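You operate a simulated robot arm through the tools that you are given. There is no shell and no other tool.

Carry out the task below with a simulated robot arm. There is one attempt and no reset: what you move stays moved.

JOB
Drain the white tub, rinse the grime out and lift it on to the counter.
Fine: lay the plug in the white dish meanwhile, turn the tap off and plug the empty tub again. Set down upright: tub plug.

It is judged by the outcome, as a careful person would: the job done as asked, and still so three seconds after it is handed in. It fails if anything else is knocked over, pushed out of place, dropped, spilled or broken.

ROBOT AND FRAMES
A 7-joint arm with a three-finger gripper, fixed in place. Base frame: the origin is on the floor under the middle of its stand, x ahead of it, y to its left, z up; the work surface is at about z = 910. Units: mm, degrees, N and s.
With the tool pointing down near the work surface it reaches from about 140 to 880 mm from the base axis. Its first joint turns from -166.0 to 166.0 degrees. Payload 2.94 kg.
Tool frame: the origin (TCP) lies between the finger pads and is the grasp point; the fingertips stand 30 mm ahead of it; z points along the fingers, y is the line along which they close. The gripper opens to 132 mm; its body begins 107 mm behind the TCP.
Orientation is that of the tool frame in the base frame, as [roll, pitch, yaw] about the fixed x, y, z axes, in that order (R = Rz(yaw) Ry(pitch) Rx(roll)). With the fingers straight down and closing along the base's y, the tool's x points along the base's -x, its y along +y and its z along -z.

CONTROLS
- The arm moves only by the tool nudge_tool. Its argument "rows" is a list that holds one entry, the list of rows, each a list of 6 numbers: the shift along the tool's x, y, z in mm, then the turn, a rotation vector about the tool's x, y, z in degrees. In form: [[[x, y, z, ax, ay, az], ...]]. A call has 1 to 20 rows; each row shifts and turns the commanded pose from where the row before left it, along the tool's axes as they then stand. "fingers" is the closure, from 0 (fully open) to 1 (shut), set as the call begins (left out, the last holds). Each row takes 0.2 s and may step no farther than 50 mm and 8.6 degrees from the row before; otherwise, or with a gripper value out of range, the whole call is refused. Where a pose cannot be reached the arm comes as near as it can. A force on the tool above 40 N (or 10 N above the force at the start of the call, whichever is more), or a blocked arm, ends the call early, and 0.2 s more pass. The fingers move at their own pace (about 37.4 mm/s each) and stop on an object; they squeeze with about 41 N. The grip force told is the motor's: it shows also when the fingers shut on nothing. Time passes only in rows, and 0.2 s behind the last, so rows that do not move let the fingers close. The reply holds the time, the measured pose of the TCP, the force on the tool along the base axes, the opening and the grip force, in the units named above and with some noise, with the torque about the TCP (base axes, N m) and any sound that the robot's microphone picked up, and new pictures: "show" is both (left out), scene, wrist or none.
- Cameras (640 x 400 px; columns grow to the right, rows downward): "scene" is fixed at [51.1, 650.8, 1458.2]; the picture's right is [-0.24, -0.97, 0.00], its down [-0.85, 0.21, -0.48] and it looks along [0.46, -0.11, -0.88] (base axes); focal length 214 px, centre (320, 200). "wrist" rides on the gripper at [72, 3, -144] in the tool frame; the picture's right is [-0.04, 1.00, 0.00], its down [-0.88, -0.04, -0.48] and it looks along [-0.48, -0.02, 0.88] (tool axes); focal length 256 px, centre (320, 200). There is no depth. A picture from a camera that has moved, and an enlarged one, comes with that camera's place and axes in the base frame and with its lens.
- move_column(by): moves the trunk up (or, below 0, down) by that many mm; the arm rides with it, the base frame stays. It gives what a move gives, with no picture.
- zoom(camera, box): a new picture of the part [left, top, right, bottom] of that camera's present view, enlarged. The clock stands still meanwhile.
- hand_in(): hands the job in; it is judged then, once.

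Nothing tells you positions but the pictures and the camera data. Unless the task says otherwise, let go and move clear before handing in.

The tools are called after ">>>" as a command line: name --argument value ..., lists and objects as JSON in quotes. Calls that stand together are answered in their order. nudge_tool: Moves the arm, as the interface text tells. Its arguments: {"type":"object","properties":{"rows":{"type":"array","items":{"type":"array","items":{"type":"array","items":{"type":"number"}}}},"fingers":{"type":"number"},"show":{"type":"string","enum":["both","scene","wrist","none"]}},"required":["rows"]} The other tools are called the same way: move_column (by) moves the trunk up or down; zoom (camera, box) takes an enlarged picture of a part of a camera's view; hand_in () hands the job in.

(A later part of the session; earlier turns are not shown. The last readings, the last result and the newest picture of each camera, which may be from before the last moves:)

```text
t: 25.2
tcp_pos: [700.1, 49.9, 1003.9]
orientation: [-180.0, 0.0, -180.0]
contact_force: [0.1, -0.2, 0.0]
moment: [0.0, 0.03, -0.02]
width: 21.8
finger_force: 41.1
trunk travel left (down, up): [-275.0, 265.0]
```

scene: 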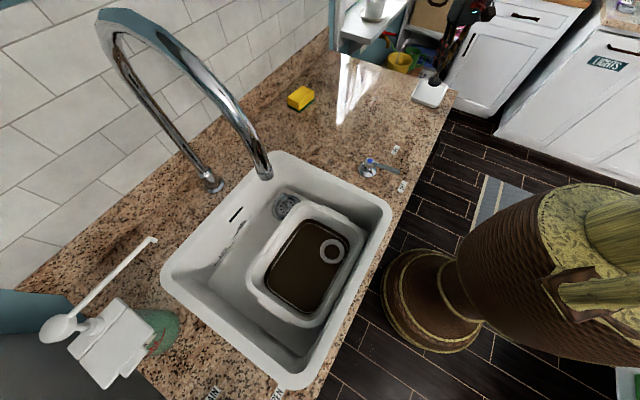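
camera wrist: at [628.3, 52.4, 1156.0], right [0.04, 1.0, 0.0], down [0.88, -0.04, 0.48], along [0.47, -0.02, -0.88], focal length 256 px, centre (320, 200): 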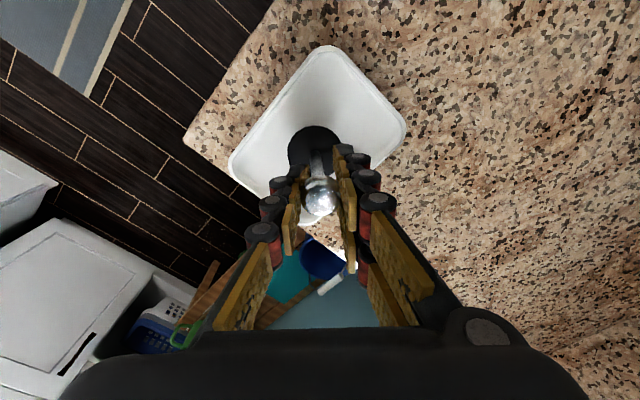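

>>> zoom --camera "wrist" --box '[220, 40, 420, 220]'

>>> zoom --camera "scene" --box '[390, 40, 490, 120]'

```text
2.22 times, centred on (320, 130) of wrist
camera zoom: at [628.1, 52.4, 1148.1], right [0.04, 1.0, 0.0], down [0.88, -0.04, 0.48], along [0.47, -0.02, -0.88], focal length 569 px, centre (320, 356)
```

zoom: 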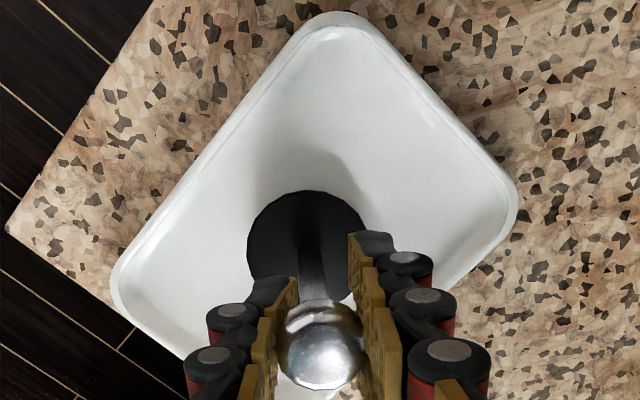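

```text
5.00 times, centred on (440, 80) of scene
camera zoom: at [51.1, 650.8, 1458.2], right [-0.24, -0.97, 0.0], down [-0.85, 0.21, -0.48], along [0.46, -0.11, -0.88], focal length 1072 px, centre (-280, 800)
```

zoom: 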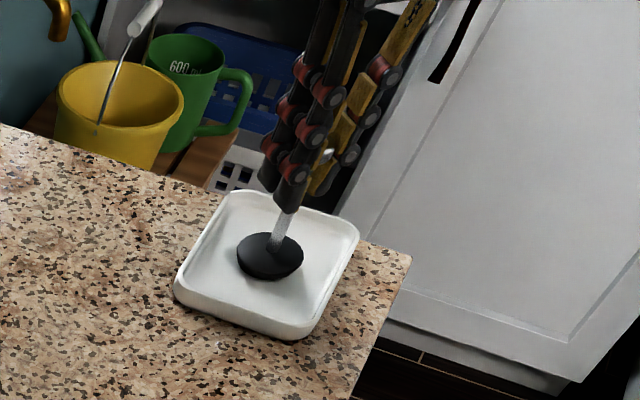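

The stopper hangs just over the dish floor. I lower it a little more.

>>> nudge_tool --rows '[[[0, 0, 2, 0, 0, 0], [0, 0, 1, 0, 0, 0], [0, 0, 0, 0, 0, 0]]]' --show "none"

>>> nudge_tool --rows '[[[0, 0, 2, 0, 0, 0], [0, 0, 1, 0, 0, 0], [0, 0, 0, 0, 0, 0]]]' --show "none"

```text
t: 26.0
tcp_pos: [702.2, 50.1, 1002.4]
orientation: [179.9, 0.1, 180.0]
contact_force: [-2.7, -0.1, 6.4]
moment: [0.11, 0.24, 0.06]
width: 21.6
finger_force: 41.5
trunk travel left (down, up): [-275.0, 265.0]
```

```text
t: 26.8
tcp_pos: [701.4, 49.4, 1002.0]
orientation: [-180.0, 0.2, 179.9]
contact_force: [-1.4, -1.8, 22.9]
moment: [0.25, 0.07, 0.02]
width: 21.6
finger_force: 41.0
trunk travel left (down, up): [-275.0, 265.0]
```

The base is down on the dish with a firm contact. I relieve the push a little and open the fingers.

>>> nudge_tool --rows '[[[0, 0, -2, 0, 0, 0], [0, 0, -1, 0, 0, 0], [0, 0, 0, 0, 0, 0]]]' --show "none"

>>> nudge_tool --rows '[[[0, 0, 0, 0, 0, 0], [0, 0, 0, 0, 0, 0], [0, 0, 0, 0, 0, 0], [0, 0, 0, 0, 0, 0]]]' --fingers 0.55 --show "both"

```text
t: 27.6
tcp_pos: [701.5, 50.5, 1001.1]
orientation: [-180.0, 0.1, -179.9]
contact_force: [4.1, -4.2, 10.1]
moment: [-0.15, -0.38, -0.09]
width: 21.8
finger_force: 41.0
trunk travel left (down, up): [-275.0, 265.0]
```

```text
t: 28.6
tcp_pos: [701.9, 51.8, 1001.6]
orientation: [-179.9, 0.0, -180.0]
contact_force: [-0.7, -0.7, 0.9]
moment: [0.02, 0.04, 0.01]
width: 59.5
finger_force: 0.0
trunk travel left (down, up): [-275.0, 265.0]
camera wrist: at [628.7, 52.6, 1145.2], right [0.04, 1.0, 0.0], down [0.88, -0.04, 0.48], along [0.47, -0.02, -0.88], focal length 256 px, centre (320, 200)
```

scene: 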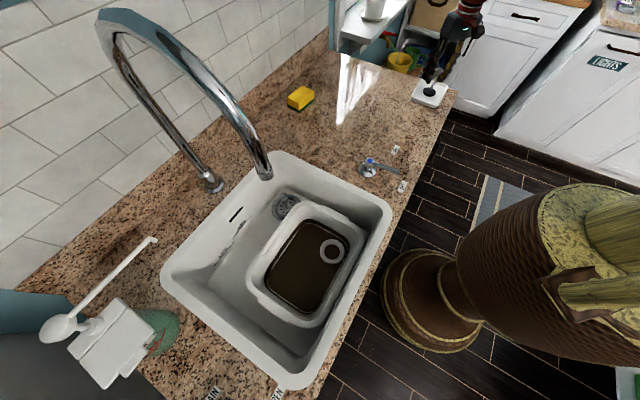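
wrist: 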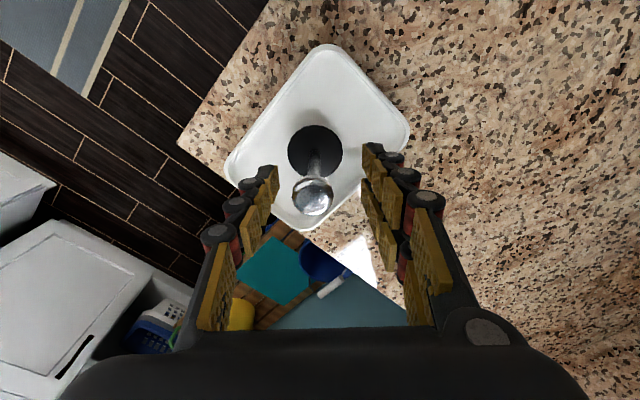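

The plug stands upright in the dish and is released. I raise the gripper straight up and check how far the tub has drained.

>>> nudge_tool --rows '[[[0, 0, -20, 0, 0, 0], [0, 0, -35, 0, 0, 0], [0, 0, -40, 0, 0, 0], [0, 0, -35, 0, 0, 0], [0, 0, 0, 0, 0, 0]]]' --show "wrist"

>>> zoom --camera "scene" --box '[240, 200, 370, 330]'

>>> zoom --camera "scene" --box '[390, 40, 490, 120]'

```text
t: 29.8
tcp_pos: [701.4, 49.0, 1131.1]
orientation: [-179.9, 0.0, 179.9]
contact_force: [-0.1, -0.7, 0.6]
moment: [0.0, 0.03, -0.01]
width: 59.3
finger_force: 0.0
trunk travel left (down, up): [-275.0, 265.0]
camera wrist: at [628.2, 51.2, 1275.6], right [0.04, 1.0, 0.0], down [0.88, -0.04, 0.48], along [0.47, -0.02, -0.88], focal length 256 px, centre (320, 200)
```

wrist: 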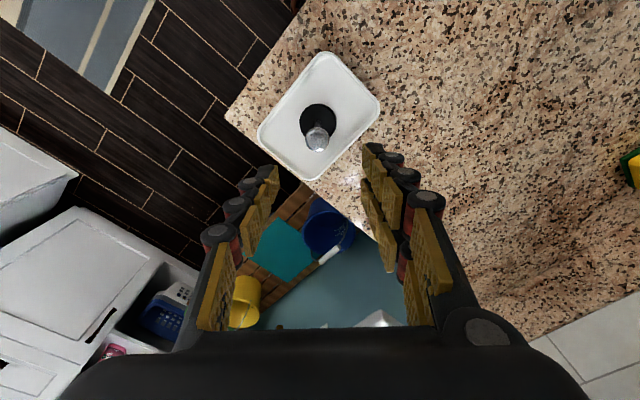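

```text
3.08 times, centred on (305, 265) of scene
camera zoom: at [51.1, 650.8, 1458.2], right [-0.24, -0.97, 0.0], down [-0.85, 0.21, -0.48], along [0.46, -0.11, -0.88], focal length 660 px, centre (366, 0)
```

zoom: 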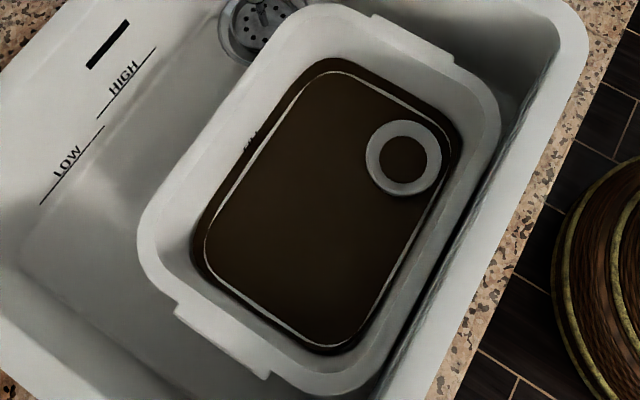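

```text
5.00 times, centred on (440, 80) of scene
camera zoom: at [51.1, 650.8, 1458.2], right [-0.24, -0.97, 0.0], down [-0.85, 0.21, -0.48], along [0.46, -0.11, -0.88], focal length 1072 px, centre (-280, 800)
```

zoom: 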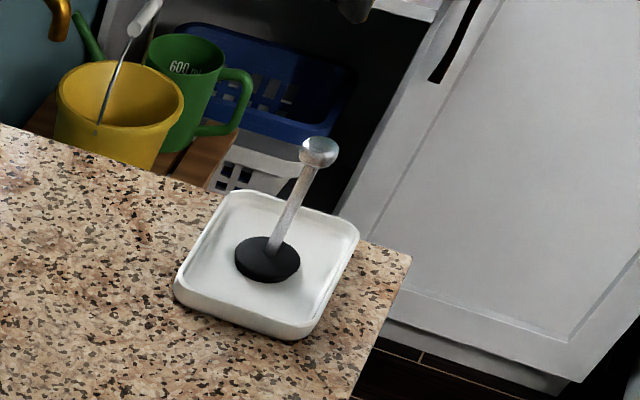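

The plug is standing in the dish, and the tub's walls and floor look brown with grime. I go over to the tap lever with fingers shut and tool aligned, taking a look at the tub on arrival.

>>> nudge_tool --rows '[[[31, 28, 0, 0, 0, 0], [31, 28, 0, 0, 0, 0], [31, 28, 0, 0, 0, 0], [31, 28, 0, 0, 0, 0], [31, 28, 0, 0, 0, 0], [31, 28, 0, 0, 0, 0], [31, 28, 0, 0, 0, 0], [31, 28, 0, 0, 0, 0], [31, 28, 0, 0, 0, 0], [31, 28, 0, 0, 0, 0], [31, 28, 0, 0, 0, 0], [31, 28, 0, 0, 0, 0], [0, 0, 0, 0, 0, -7.5], [0, 0, 0, 0, 0, -7.5], [0, 0, 0, 0, 0, -7.5], [0, 0, 0, 0, 0, -7.5], [0, 0, 0, 0, 0, -7.5], [0, 0, 0, 0, 0, -7.5], [0, 0, 0, 0, 0, 0]]]' --fingers 1 --show "both"

```text
t: 33.8
tcp_pos: [328.0, 386.6, 1132.2]
orientation: [-179.9, 0.0, -134.9]
contact_force: [0.3, 0.9, -0.1]
moment: [0.01, -0.01, -0.01]
width: 0.0
finger_force: 28.2
trunk travel left (down, up): [-275.0, 265.0]
camera wrist: at [275.2, 336.6, 1275.9], right [-0.68, 0.74, 0.0], down [0.65, 0.6, 0.48], along [0.35, 0.32, -0.88], focal length 256 px, centre (320, 200)
```

scene: 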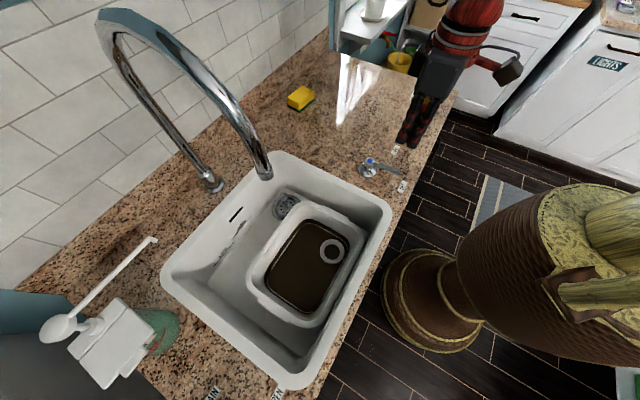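
wrist: 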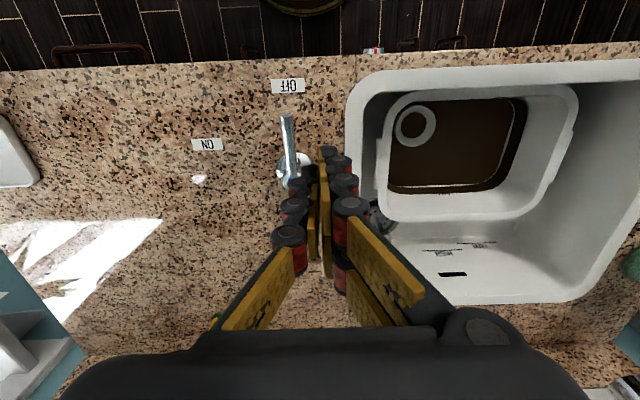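

>>> zoom --camera "wrist" --box '[370, 70, 590, 230]'

>>> zoom --camera "wrist" --box '[250, 70, 350, 200]'

>>> zoom --camera "scene" --box '[380, 60, 470, 150]'

```text
2.50 times, centred on (480, 150) of wrist
camera zoom: at [275.2, 336.6, 1275.9], right [-0.68, 0.74, 0.0], down [0.65, 0.6, 0.48], along [0.35, 0.32, -0.88], focal length 640 px, centre (-80, 325)
```

zoom: 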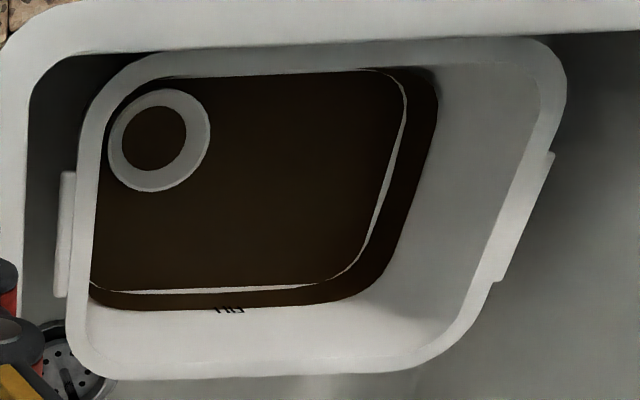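

```text
3.08 times, centred on (300, 135) of wrist
camera zoom: at [275.2, 336.6, 1275.9], right [-0.68, 0.74, 0.0], down [0.65, 0.6, 0.48], along [0.35, 0.32, -0.88], focal length 788 px, centre (382, 400)
```

zoom: 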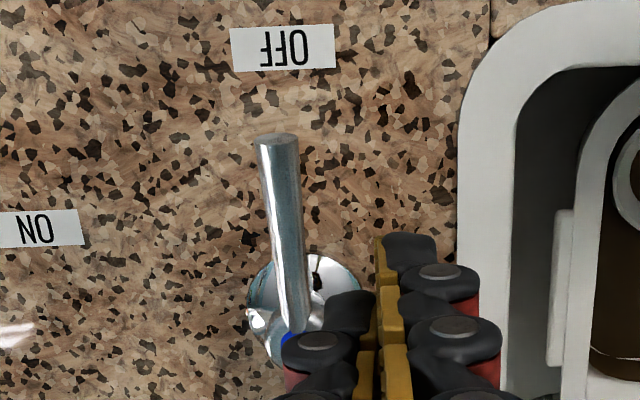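

```text
4.44 times, centred on (425, 105) of scene
camera zoom: at [51.1, 650.8, 1458.2], right [-0.24, -0.97, 0.0], down [-0.85, 0.21, -0.48], along [0.46, -0.11, -0.88], focal length 953 px, centre (-147, 622)
```

zoom: 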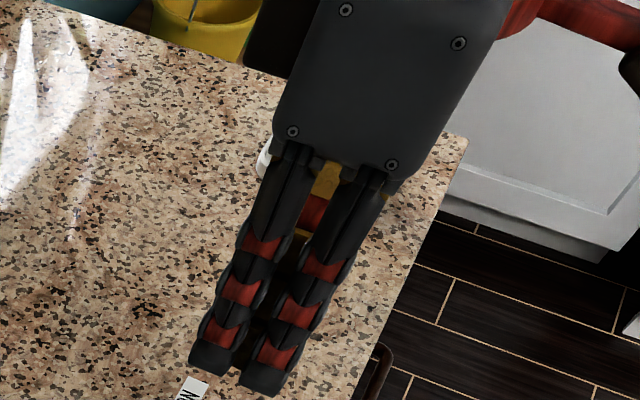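

The lever tip is near (345, 345) with the hub at (411, 408). I lower the shut fingers beside the lever on the sink side, ready to push it towards ON.

>>> nudge_tool --rows '[[[0, 8, 0, 0, 0, 0], [0, 0, 35, 0, 0, 0], [0, 0, 40, 0, 0, 0], [0, 0, 40, 0, 0, 0], [0, 0, 35, 0, 0, 0], [0, 0, 25, 0, 0, 0], [0, 0, 0, 0, 0, 0]]]' --show "both"

```text
t: 35.4
tcp_pos: [324.1, 390.8, 957.8]
orientation: [179.9, 0.1, -135.1]
contact_force: [-0.5, 0.4, 0.1]
moment: [0.0, 0.0, -0.02]
width: 0.0
finger_force: 28.7
trunk travel left (down, up): [-275.0, 265.0]
camera wrist: at [268.9, 341.0, 1100.4], right [-0.68, 0.74, 0.0], down [0.65, 0.59, 0.48], along [0.35, 0.32, -0.88], focal length 256 px, centre (320, 200)
```

scene: 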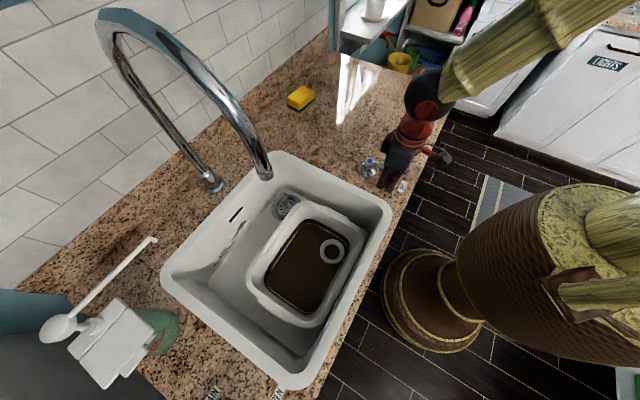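
wrist: 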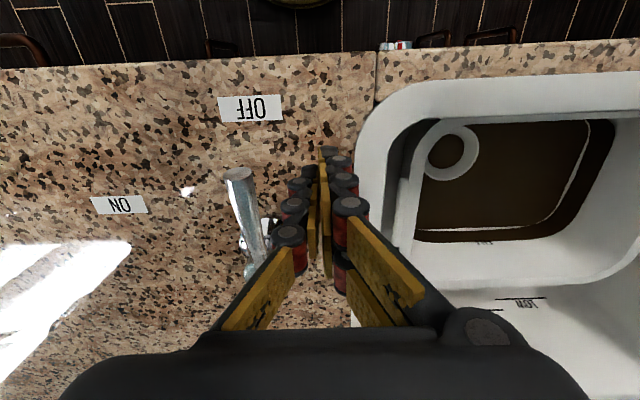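

>>> nudge_tool --rows '[[[0, -9.2, 0, 0, 0, 0], [-0.4, -9.2, 0, 0, 0, 0], [1.4, -10.7, 0, 0, 0, 0], [1.4, -10.7, 0, 0, 0, 0], [-1.7, -8.8, 0, 0, 0, 0], [-1.7, -8.8, 0, 0, 0, 0], [-1.7, -8.8, 0, 0, 0, 0]]]' --show "both"

```text
t: 37.0
tcp_pos: [371.0, 346.2, 957.5]
orientation: [-180.0, 0.0, -135.0]
contact_force: [-0.1, -0.4, 0.4]
moment: [-0.02, 0.02, -0.01]
width: 0.1
finger_force: 28.6
trunk travel left (down, up): [-275.0, 265.0]
camera wrist: at [317.5, 297.4, 1100.9], right [-0.68, 0.74, 0.0], down [0.65, 0.59, 0.48], along [0.35, 0.32, -0.88], focal length 256 px, centre (320, 200)
```

scene: 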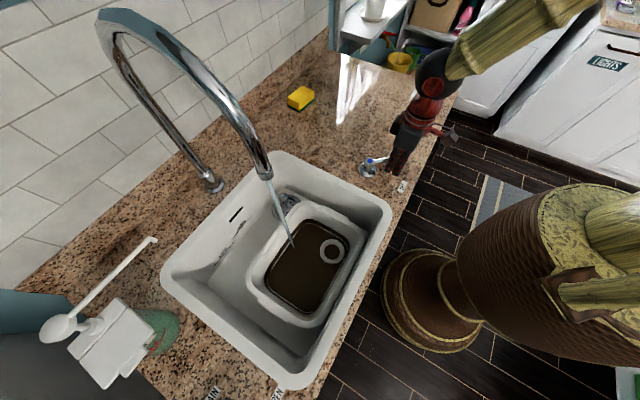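
wrist: 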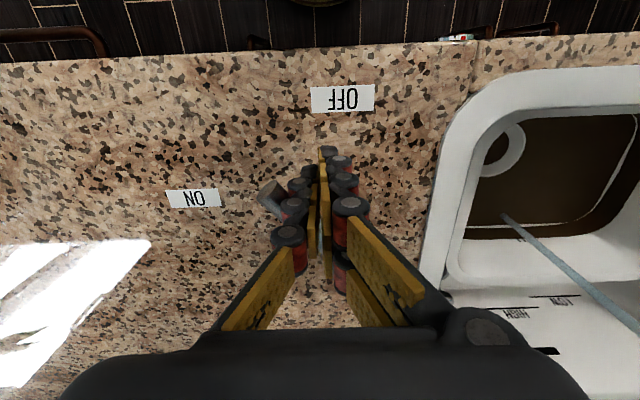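

Water is running into the tub. I check where it lands before opening it further.

>>> zoom --camera "scene" --box '[240, 160, 400, 330]'

>>> zoom --camera "wrist" --box '[420, 60, 640, 300]'

```text
2.35 times, centred on (320, 245) of scene
camera zoom: at [51.1, 650.8, 1458.2], right [-0.24, -0.97, 0.0], down [-0.85, 0.21, -0.48], along [0.46, -0.11, -0.88], focal length 505 px, centre (320, 94)
```

zoom: 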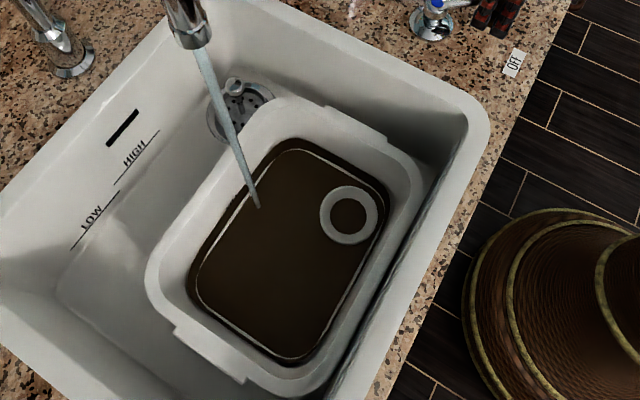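

```text
1.67 times, centred on (530, 180) of wrist
camera zoom: at [317.5, 297.4, 1100.9], right [-0.68, 0.74, 0.0], down [0.65, 0.59, 0.48], along [0.35, 0.32, -0.88], focal length 427 px, centre (-30, 233)
```

zoom: 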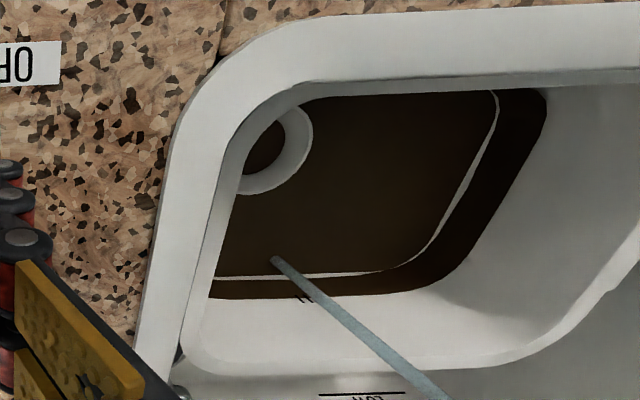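

The stream lands inside the tub on the floor near the back wall. I push the lever the rest of the way to ON.

>>> nudge_tool --rows '[[[-4.6, -7.7, 0, 0, 0, 0], [-4.6, -7.7, 0, 0, 0, 0], [-4.6, -7.6, 0, 0, 0, 0], [-4.6, -4.4, 0, 0, 0, 0], [-4.6, -4.4, 0, 0, 0, 0]]]' --show "both"

```text
t: 38.2
tcp_pos: [409.1, 339.6, 957.4]
orientation: [179.9, -0.2, -135.0]
contact_force: [-6.3, -1.5, -0.8]
moment: [-0.02, 0.03, 0.07]
width: 0.0
finger_force: 28.3
trunk travel left (down, up): [-275.0, 265.0]
camera wrist: at [355.4, 290.6, 1100.6], right [-0.68, 0.74, 0.0], down [0.65, 0.6, 0.47], along [0.35, 0.32, -0.88], focal length 256 px, centre (320, 200)
```

scene: 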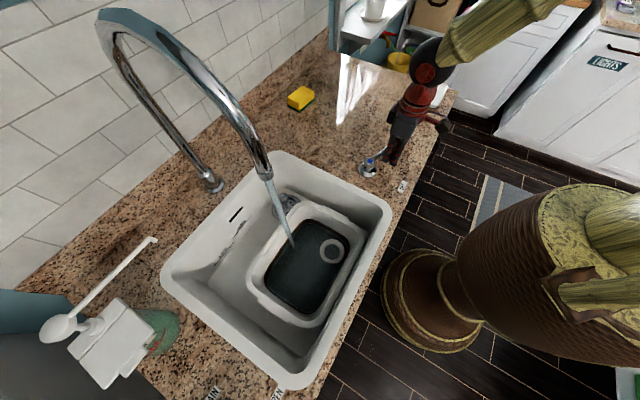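
wrist: 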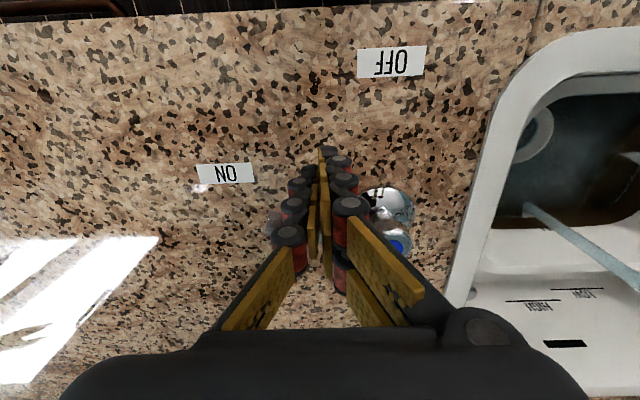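

The tap is well open, and clear water is building up in the tub. I back off the lever and lift clear while it rinses.

>>> nudge_tool --rows '[[[5, 4, 0, 0, 0, 0], [5, 6, 0, 0, 0, 0], [0, 0, -30, 0, 0, 0], [0, 0, -40, 0, 0, 0], [0, 0, -40, 0, 0, 0], [0, 0, -30, 0, 0, 0], [0, 0, 0, 0, 0, 0]]]' --show "both"

>>> zoom --camera "scene" --box '[240, 160, 400, 330]'

```text
t: 39.8
tcp_pos: [396.9, 339.0, 1097.7]
orientation: [180.0, 0.0, -135.1]
contact_force: [0.0, -0.1, 0.8]
moment: [0.02, -0.03, 0.02]
width: 0.2
finger_force: 28.3
trunk travel left (down, up): [-275.0, 265.0]
camera wrist: at [342.1, 289.9, 1241.0], right [-0.68, 0.74, 0.0], down [0.65, 0.6, 0.47], along [0.35, 0.32, -0.88], focal length 256 px, centre (320, 200)
```

scene: 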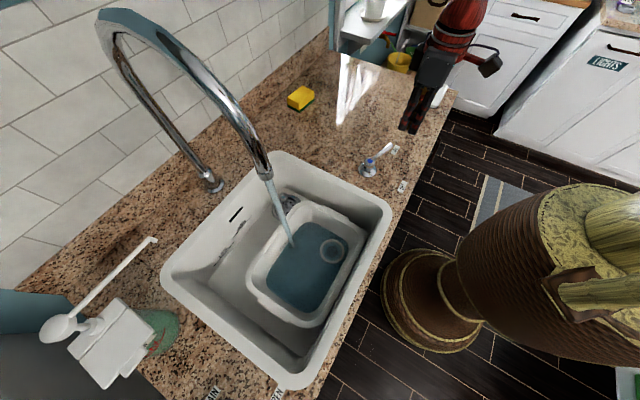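
wrist: 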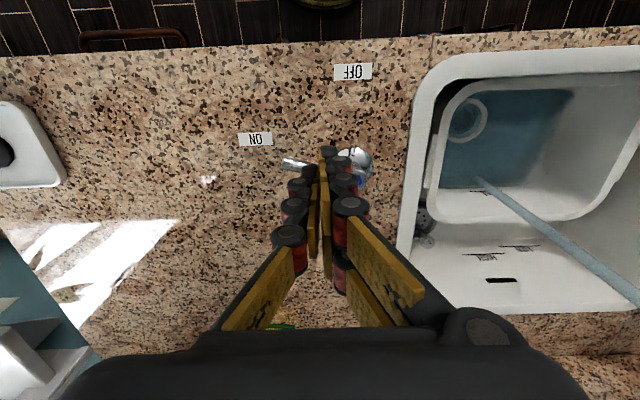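

```text
2.35 times, centred on (320, 245) of scene
camera zoom: at [51.1, 650.8, 1458.2], right [-0.24, -0.97, 0.0], down [-0.85, 0.21, -0.48], along [0.46, -0.11, -0.88], focal length 505 px, centre (320, 94)
```

zoom: 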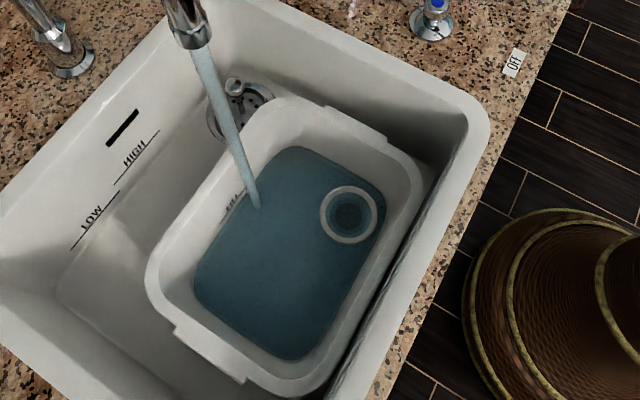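

The lever is at ON and the grime is washing off quickly. I move to the other side of the lever, still raised, and keep the water running a few seconds.

>>> nudge_tool --rows '[[[-27.2, -18.5, 0, 0, 0, 0], [-27.2, -18.5, 0, 0, 0, 0], [-27.2, -18.5, 0, 0, 0, 0], [0, 0, 0, 0, 0, 0], [0, 0, 0, 0, 0, 0], [0, 0, 0, 0, 0, 0], [0, 0, 0, 0, 0, 0], [0, 0, 0, 0, 0, 0], [0, 0, 0, 0, 0, 0], [0, 0, 0, 0, 0, 0], [0, 0, 0, 0, 0, 0]]]' --show "both"

>>> zoom --camera "scene" --box '[240, 160, 400, 330]'

```text
t: 42.2
tcp_pos: [495.0, 358.8, 1097.2]
orientation: [-179.9, 0.0, -135.0]
contact_force: [-0.3, -0.8, -0.1]
moment: [0.02, 0.02, -0.02]
width: 0.0
finger_force: 28.5
trunk travel left (down, up): [-275.0, 265.0]
camera wrist: at [440.0, 308.6, 1240.9], right [-0.68, 0.74, 0.0], down [0.65, 0.59, 0.48], along [0.35, 0.32, -0.88], focal length 256 px, centre (320, 200)
```

scene: 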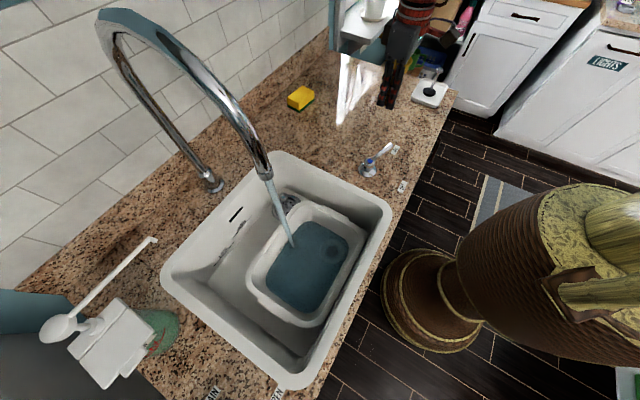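
wrist: 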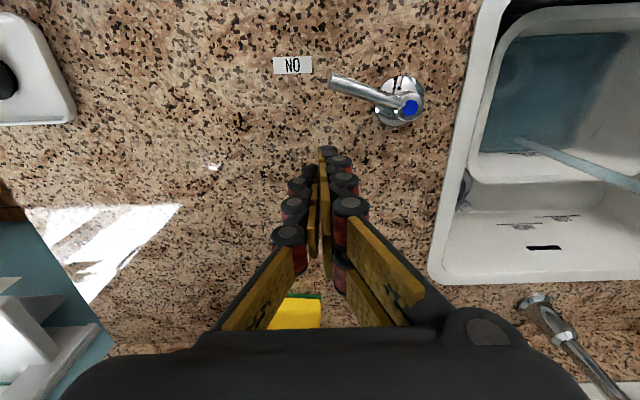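

```text
2.35 times, centred on (320, 245) of scene
camera zoom: at [51.1, 650.8, 1458.2], right [-0.24, -0.97, 0.0], down [-0.85, 0.21, -0.48], along [0.46, -0.11, -0.88], focal length 505 px, centre (320, 94)
```

zoom: 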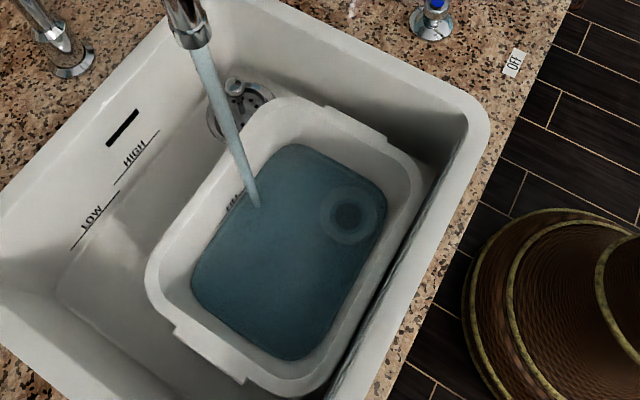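

The inside of the tub looks clean under clear water. I lower the shut fingers on the ON side of the lever, ready to push it back.

>>> nudge_tool --rows '[[[0, 0, 30, 0, 0, 0], [0, 0, 40, 0, 0, 0], [0, 0, 40, 0, 0, 0], [0, 0, 30, 0, 0, 0], [0, 0, 0, 0, 0, 0]]]' --show "both"

```text
t: 43.4
tcp_pos: [493.4, 356.3, 956.7]
orientation: [180.0, -0.1, -135.0]
contact_force: [-1.2, 0.9, -0.6]
moment: [0.0, -0.01, -0.01]
width: 0.0
finger_force: 28.5
trunk travel left (down, up): [-275.0, 265.0]
camera wrist: at [439.4, 308.0, 1099.7], right [-0.68, 0.74, 0.0], down [0.65, 0.59, 0.48], along [0.35, 0.32, -0.88], focal length 256 px, centre (320, 200)
```

scene: 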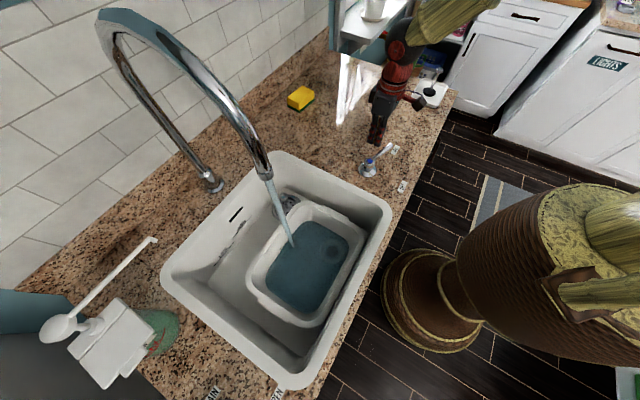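
wrist: 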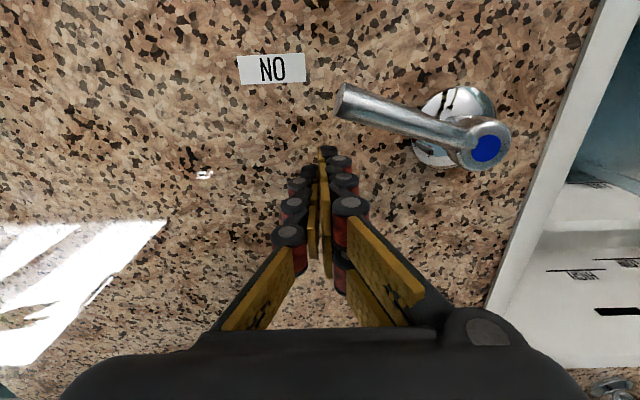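

>>> nudge_tool --rows '[[[6.5, 3, 0, 0, 0, 0], [6.4, 2.9, 0, 0, 0, 0], [9.2, 2.3, 0, 0, 0, 0], [9.1, 2.3, 0, 0, 0, 0], [7.7, 4.6, 0, 0, 0, 0], [7.7, 4.6, 0, 0, 0, 0], [7.6, 4.5, 0, 0, 0, 0]]]' --show "both"

```text
t: 45.0
tcp_pos: [439.0, 337.0, 957.2]
orientation: [179.9, 0.0, -135.0]
contact_force: [0.1, -0.1, 0.4]
moment: [0.0, -0.03, -0.01]
width: 0.0
finger_force: 28.3
trunk travel left (down, up): [-275.0, 265.0]
camera wrist: at [384.1, 287.0, 1100.0], right [-0.68, 0.74, 0.0], down [0.65, 0.59, 0.48], along [0.35, 0.32, -0.88], focal length 256 px, centre (320, 200)
```

scene: 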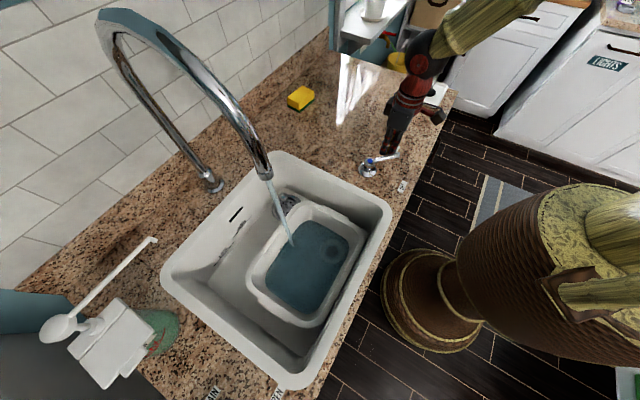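
wrist: 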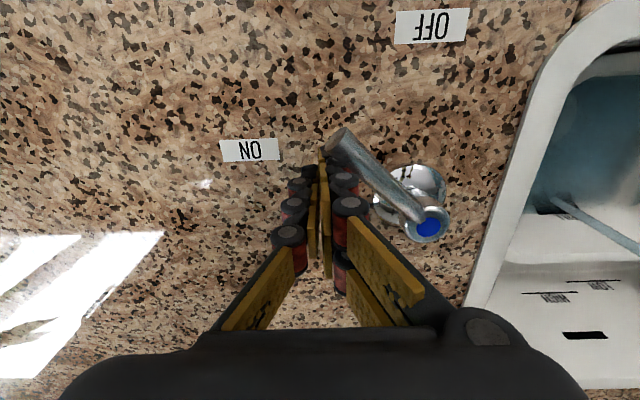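

The lever is turning back and the flow is thinning. I carry on along the arc to OFF.

>>> nudge_tool --rows '[[[8.5, 10.4, 0, 0, 0, 0], [8.5, 10.4, 0, 0, 0, 0], [3.9, 10, 0, 0, 0, 0], [3.9, 10.1, 0, 0, 0, 0], [1.5, 8, 0, 0, 0, 0]]]' --show "both"

```text
t: 46.2
tcp_pos: [386.2, 353.0, 957.3]
orientation: [-180.0, 0.0, -134.9]
contact_force: [14.6, -11.7, 1.1]
moment: [0.03, 0.08, 0.21]
width: 0.1
finger_force: 28.9
trunk travel left (down, up): [-275.0, 265.0]
camera wrist: at [333.1, 302.8, 1101.0], right [-0.68, 0.74, 0.0], down [0.65, 0.59, 0.48], along [0.35, 0.32, -0.88], focal length 256 px, centre (320, 200)
```

scene: 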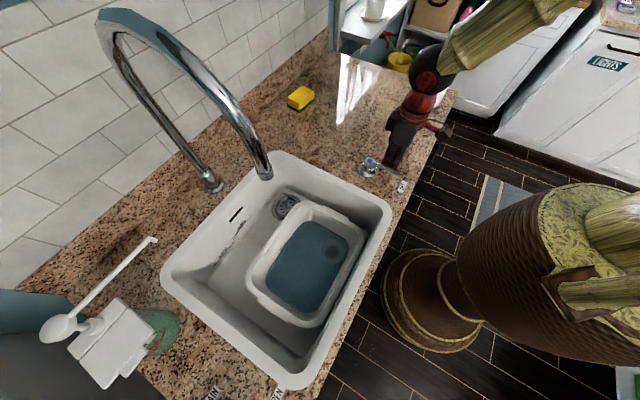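
wrist: 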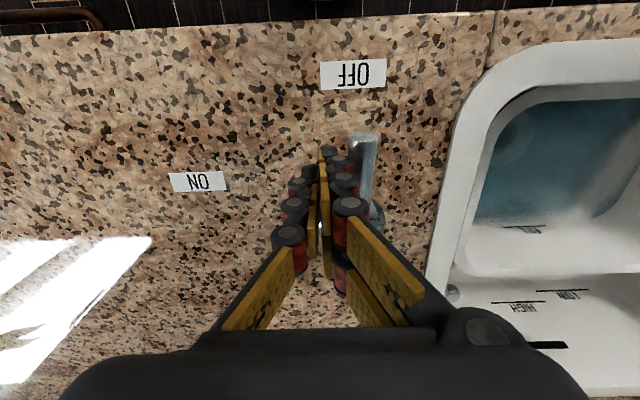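

The lever is back at its OFF stop and the stream has ended. I back away from it, lift, and check that the tub drains.

>>> nudge_tool --rows '[[[0, -6, 0, 0, 0, 0], [0, -8, 0, 0, 0, 0], [0, 0, -30, 0, 0, 0], [0, 0, -40, 0, 0, 0], [0, 0, -45, 0, 0, 0], [0, 0, -45, 0, 0, 0], [0, 0, 0, 0, 0, 0]]]' --show "both"

>>> zoom --camera "scene" --box '[240, 160, 400, 330]'

```text
t: 47.8
tcp_pos: [396.0, 343.4, 1117.8]
orientation: [-179.9, -0.1, -135.0]
contact_force: [0.6, -1.2, 0.1]
moment: [-0.03, -0.01, 0.02]
width: 0.0
finger_force: 28.7
trunk travel left (down, up): [-275.0, 265.0]
camera wrist: at [342.1, 293.7, 1260.3], right [-0.68, 0.74, 0.0], down [0.65, 0.59, 0.48], along [0.35, 0.32, -0.88], focal length 256 px, centre (320, 200)
```

scene: 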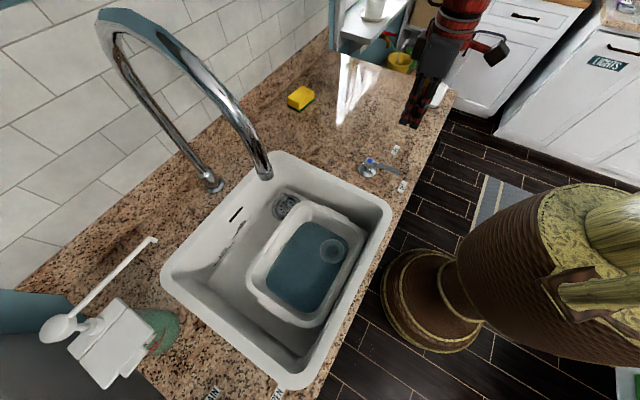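
wrist: 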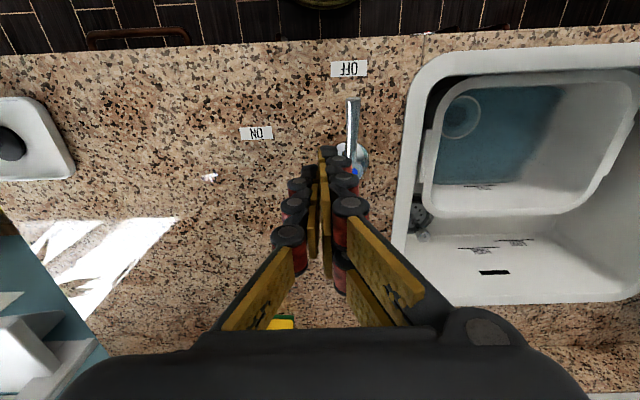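

```text
2.35 times, centred on (320, 245) of scene
camera zoom: at [51.1, 650.8, 1458.2], right [-0.24, -0.97, 0.0], down [-0.85, 0.21, -0.48], along [0.46, -0.11, -0.88], focal length 505 px, centre (320, 94)
```

zoom: 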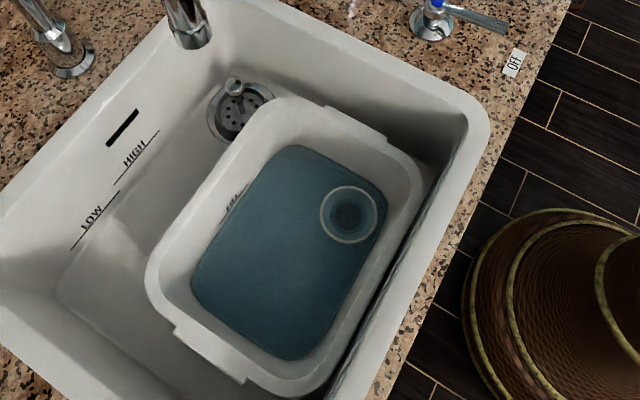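

The tap is off and the tub is draining. Meanwhile I go back above the plug in the dish with the fingers part open.

>>> nudge_tool --rows '[[[0, 0, 0, 0, 0, 7.5], [0, 0, 0, 0, 0, 7.5], [0, 0, 0, 0, 0, 7.5], [0, 0, 0, 0, 0, 7.5], [0, 0, 0, 0, 0, 7.5], [0, 0, 0, 0, 0, 7.5], [-30.5, -29.3, 0, 0, 0, 0], [-30.5, -29.3, 0, 0, 0, 0], [-30.5, -29.3, 0, 0, 0, 0], [-30.5, -29.3, 0, 0, 0, 0], [-30.5, -29.3, 0, 0, 0, 0], [-30.5, -29.3, 0, 0, 0, 0], [-30.5, -29.3, 0, 0, 0, 0], [-30.5, -29.3, 0, 0, 0, 0], [-30.5, -29.3, 0, 0, 0, 0], [-30.5, -29.3, 0, 0, 0, 0], [0, 0, 0, 0, 0, 0]]]' --fingers 0.55 --show "both"

>>> zoom --camera "scene" --box '[240, 160, 400, 330]'

>>> zoom --camera "wrist" --box '[250, 60, 390, 180]'

```text
t: 51.4
tcp_pos: [700.0, 50.1, 1117.9]
orientation: [179.9, 0.1, 180.0]
contact_force: [-0.5, 0.4, 0.7]
moment: [0.02, 0.01, 0.0]
width: 59.3
finger_force: 0.1
trunk travel left (down, up): [-275.0, 265.0]
camera wrist: at [626.5, 52.3, 1260.5], right [0.04, 1.0, 0.0], down [0.88, -0.04, 0.48], along [0.48, -0.02, -0.88], focal length 256 px, centre (320, 200)
```

scene: 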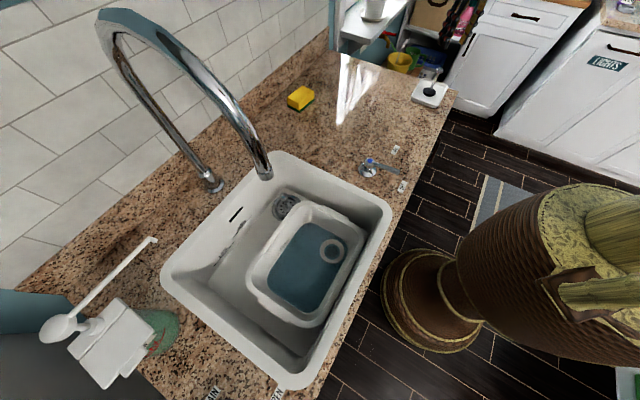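
wrist: 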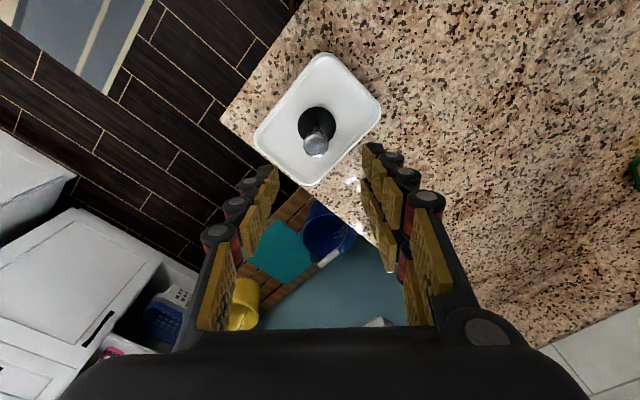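

```text
2.35 times, centred on (320, 245) of scene
camera zoom: at [51.1, 650.8, 1458.2], right [-0.24, -0.97, 0.0], down [-0.85, 0.21, -0.48], along [0.46, -0.11, -0.88], focal length 505 px, centre (320, 94)
```

zoom: 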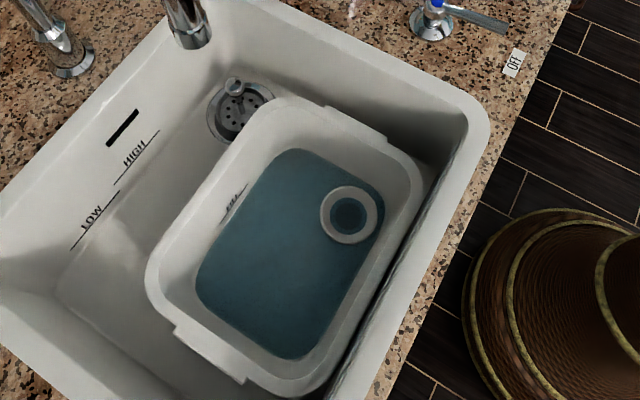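

```text
3.33 times, centred on (320, 120) of wrist
camera zoom: at [626.5, 52.3, 1260.5], right [0.04, 1.0, 0.0], down [0.88, -0.04, 0.48], along [0.48, -0.02, -0.88], focal length 853 px, centre (320, 467)
```

zoom: 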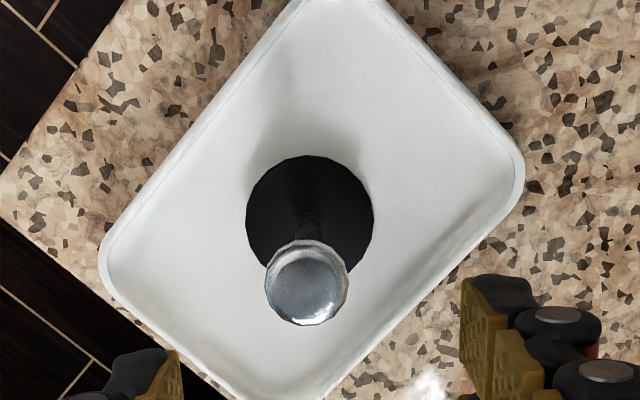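

The plug stands at about (701, 45). I come down over the knob to re-grip it upright at the same height as before.

>>> nudge_tool --rows '[[[-1.5, -4.6, 0, 0, 0, 0], [0, 0, 30, 0, 0, 0], [0, 0, 35, 0, 0, 0], [0, 0, 30, 0, 0, 0], [0, 0, 21, 0, 0, 0], [0, 0, 0, 0, 0, 0]]]' --show "wrist"

>>> zoom --camera "wrist" --box '[250, 100, 390, 240]'

```text
t: 52.8
tcp_pos: [702.1, 46.1, 1000.7]
orientation: [180.0, 0.0, 180.0]
contact_force: [-1.2, -0.8, -0.5]
moment: [0.02, -0.01, -0.01]
width: 59.1
finger_force: 0.1
trunk travel left (down, up): [-275.0, 265.0]
camera wrist: at [629.4, 49.1, 1144.1], right [0.04, 1.0, 0.0], down [0.88, -0.04, 0.48], along [0.48, -0.02, -0.88], focal length 256 px, centre (320, 200)
```

wrist: 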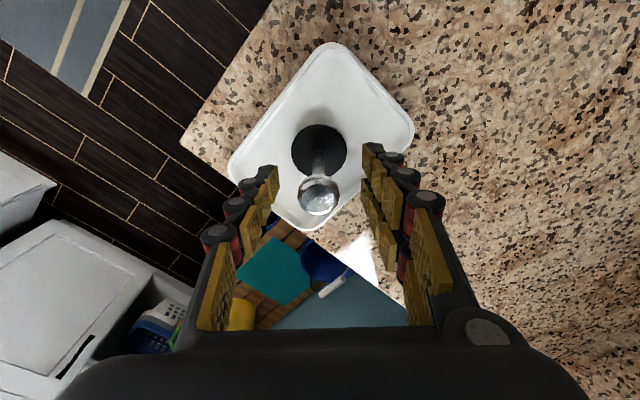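

```text
2.86 times, centred on (320, 170) of wrist
camera zoom: at [629.4, 49.1, 1144.1], right [0.04, 1.0, 0.0], down [0.88, -0.04, 0.48], along [0.48, -0.02, -0.88], focal length 731 px, centre (320, 286)
```

zoom: 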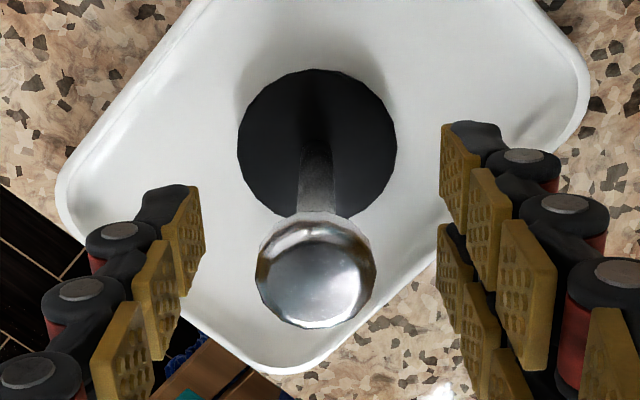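

>>> nudge_tool --rows '[[[0, 0, 0, 0, 0, 0], [0, 0, 0, 0, 0, 0], [0, 0, 0, 0, 0, 0], [0, 0, 0, 0, 0, 0], [0, 0, 0, 0, 0, 0], [0, 0, 0, 0, 0, 0]]]' --fingers 1 --show "both"

>>> zoom --camera "scene" --box '[240, 160, 400, 330]'

```text
t: 54.2
tcp_pos: [702.8, 47.3, 1000.6]
orientation: [-180.0, 0.0, -180.0]
contact_force: [-0.2, -0.4, 1.1]
moment: [0.03, -0.03, -0.03]
width: 21.6
finger_force: 40.1
trunk travel left (down, up): [-275.0, 265.0]
camera wrist: at [629.4, 49.0, 1144.3], right [0.04, 1.0, 0.0], down [0.88, -0.04, 0.48], along [0.47, -0.02, -0.88], focal length 256 px, centre (320, 200)
```

scene: 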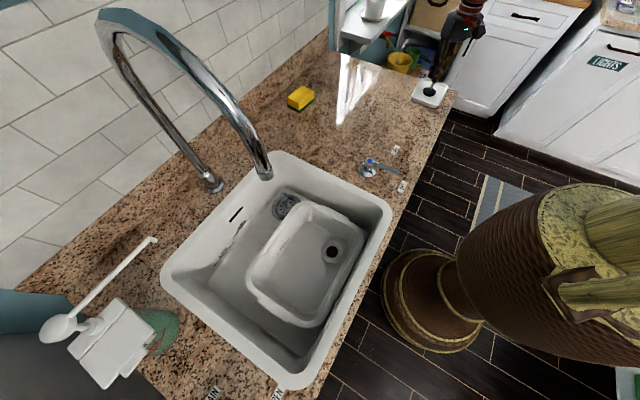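
wrist: 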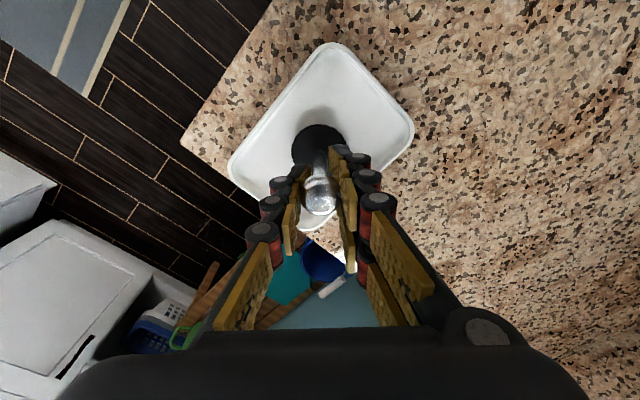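

```text
2.35 times, centred on (320, 245) of scene
camera zoom: at [51.1, 650.8, 1458.2], right [-0.24, -0.97, 0.0], down [-0.85, 0.21, -0.48], along [0.46, -0.11, -0.88], focal length 505 px, centre (320, 94)
```

zoom: 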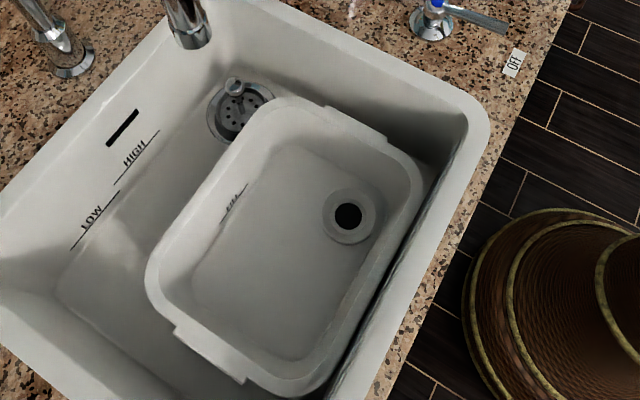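

The tub is empty and clean, with a dark drain hole showing at about (228, 567). I lift the plug out of the dish and carry it back over the tub.

>>> nudge_tool --rows '[[[0, 0, -5, 0, 0, 0], [0, 0, -10, 0, 0, 0], [0, 0, -25, 0, 0, 0], [0, 0, -40, 0, 0, 0], [0, 0, -40, 0, 0, 0], [0, 0, 0, 0, 0, 0]]]' --show "wrist"

>>> nudge_tool --rows '[[[26.3, 28.8, 0, 0, 0, 0], [26.3, 28.8, 0, 0, 0, 0], [26.3, 28.8, 0, 0, 0, 0], [26.3, 28.8, 0, 0, 0, 0], [26.3, 28.8, 0, 0, 0, 0], [26.3, 28.8, 0, 0, 0, 0], [26.3, 28.8, 0, 0, 0, 0], [26.3, 28.8, 0, 0, 0, 0], [26.3, 28.8, 0, 0, 0, 0], [26.3, 28.8, 0, 0, 0, 0], [26.3, 28.8, 0, 0, 0, 0], [26.3, 28.8, 0, 0, 0, 0], [26.3, 28.8, 0, 0, 0, 0], [26.3, 28.8, 0, 0, 0, 0], [26.3, 28.8, 0, 0, 0, 0], [26.3, 28.8, 0, 0, 0, 0], [26.3, 28.8, 0, 0, 0, 0], [26.3, 28.8, 0, 0, 0, 0], [0, 0, 0, 0, 0, 0]]]' --show "none"

>>> nudge_tool --rows '[[[0, 0, 0, 0, 0, -7.5], [0, 0, 0, 0, 0, -7.5], [0, 0, 0, 0, 0, -7.5], [0, 0, 0, 0, 0, -7.5], [0, 0, 0, 0, 0, -7.5], [0, 0, 0, 0, 0, -7.5], [0, 0, 0, 0, 0, 0]]]' --show "both"

```text
t: 55.6
tcp_pos: [702.5, 44.6, 1120.3]
orientation: [180.0, -0.1, -180.0]
contact_force: [0.4, 0.5, -1.0]
moment: [-0.02, 0.0, -0.04]
width: 21.5
finger_force: 40.8
trunk travel left (down, up): [-275.0, 265.0]
camera wrist: at [628.1, 46.4, 1264.5], right [0.04, 1.0, 0.0], down [0.88, -0.04, 0.47], along [0.47, -0.02, -0.88], focal length 256 px, centre (320, 200)
```

wrist: 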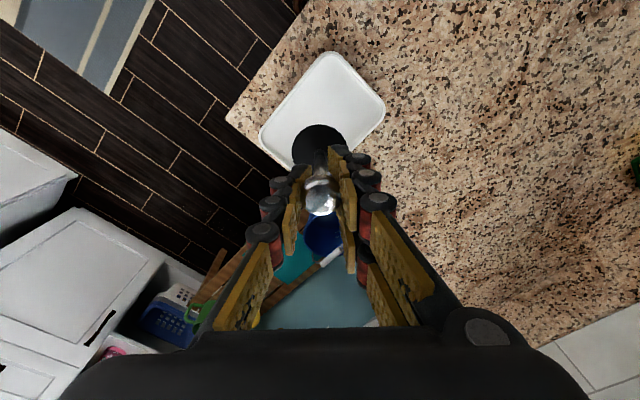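

```text
t: 59.6
tcp_pos: [228.4, 563.1, 1119.9]
orientation: [179.9, 0.0, -180.0]
contact_force: [0.0, 1.1, -1.1]
moment: [-0.01, 0.0, 0.04]
width: 21.6
finger_force: 41.0
trunk travel left (down, up): [-275.0, 265.0]
```

```text
t: 61.2
tcp_pos: [226.7, 564.7, 1119.8]
orientation: [180.0, 0.0, -135.0]
contact_force: [-0.1, -0.3, -0.6]
moment: [0.0, -0.02, 0.0]
width: 21.2
finger_force: 41.1
trunk travel left (down, up): [-275.0, 265.0]
camera wrist: at [173.7, 514.7, 1264.5], right [-0.68, 0.74, 0.0], down [0.65, 0.6, 0.48], along [0.35, 0.32, -0.88], focal length 256 px, centre (320, 200)
```

scene: 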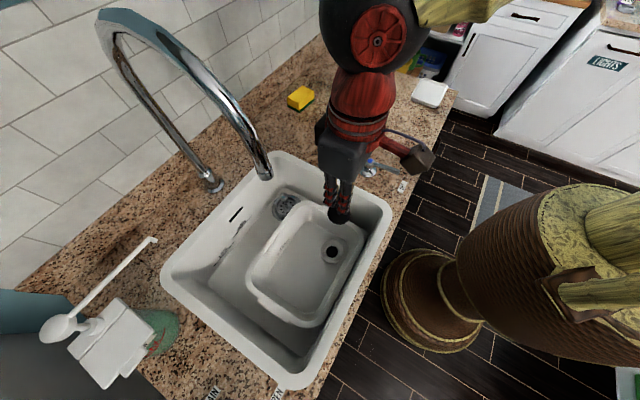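
wrist: 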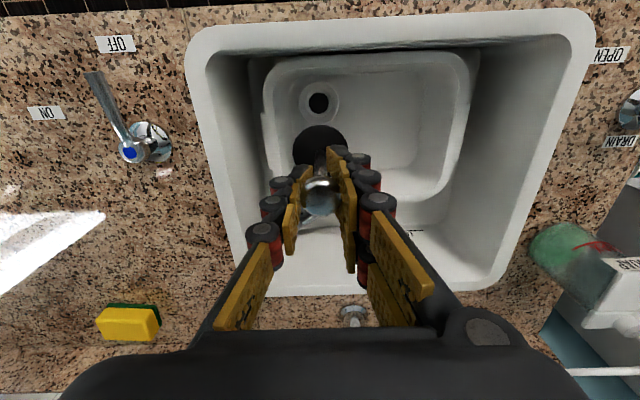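

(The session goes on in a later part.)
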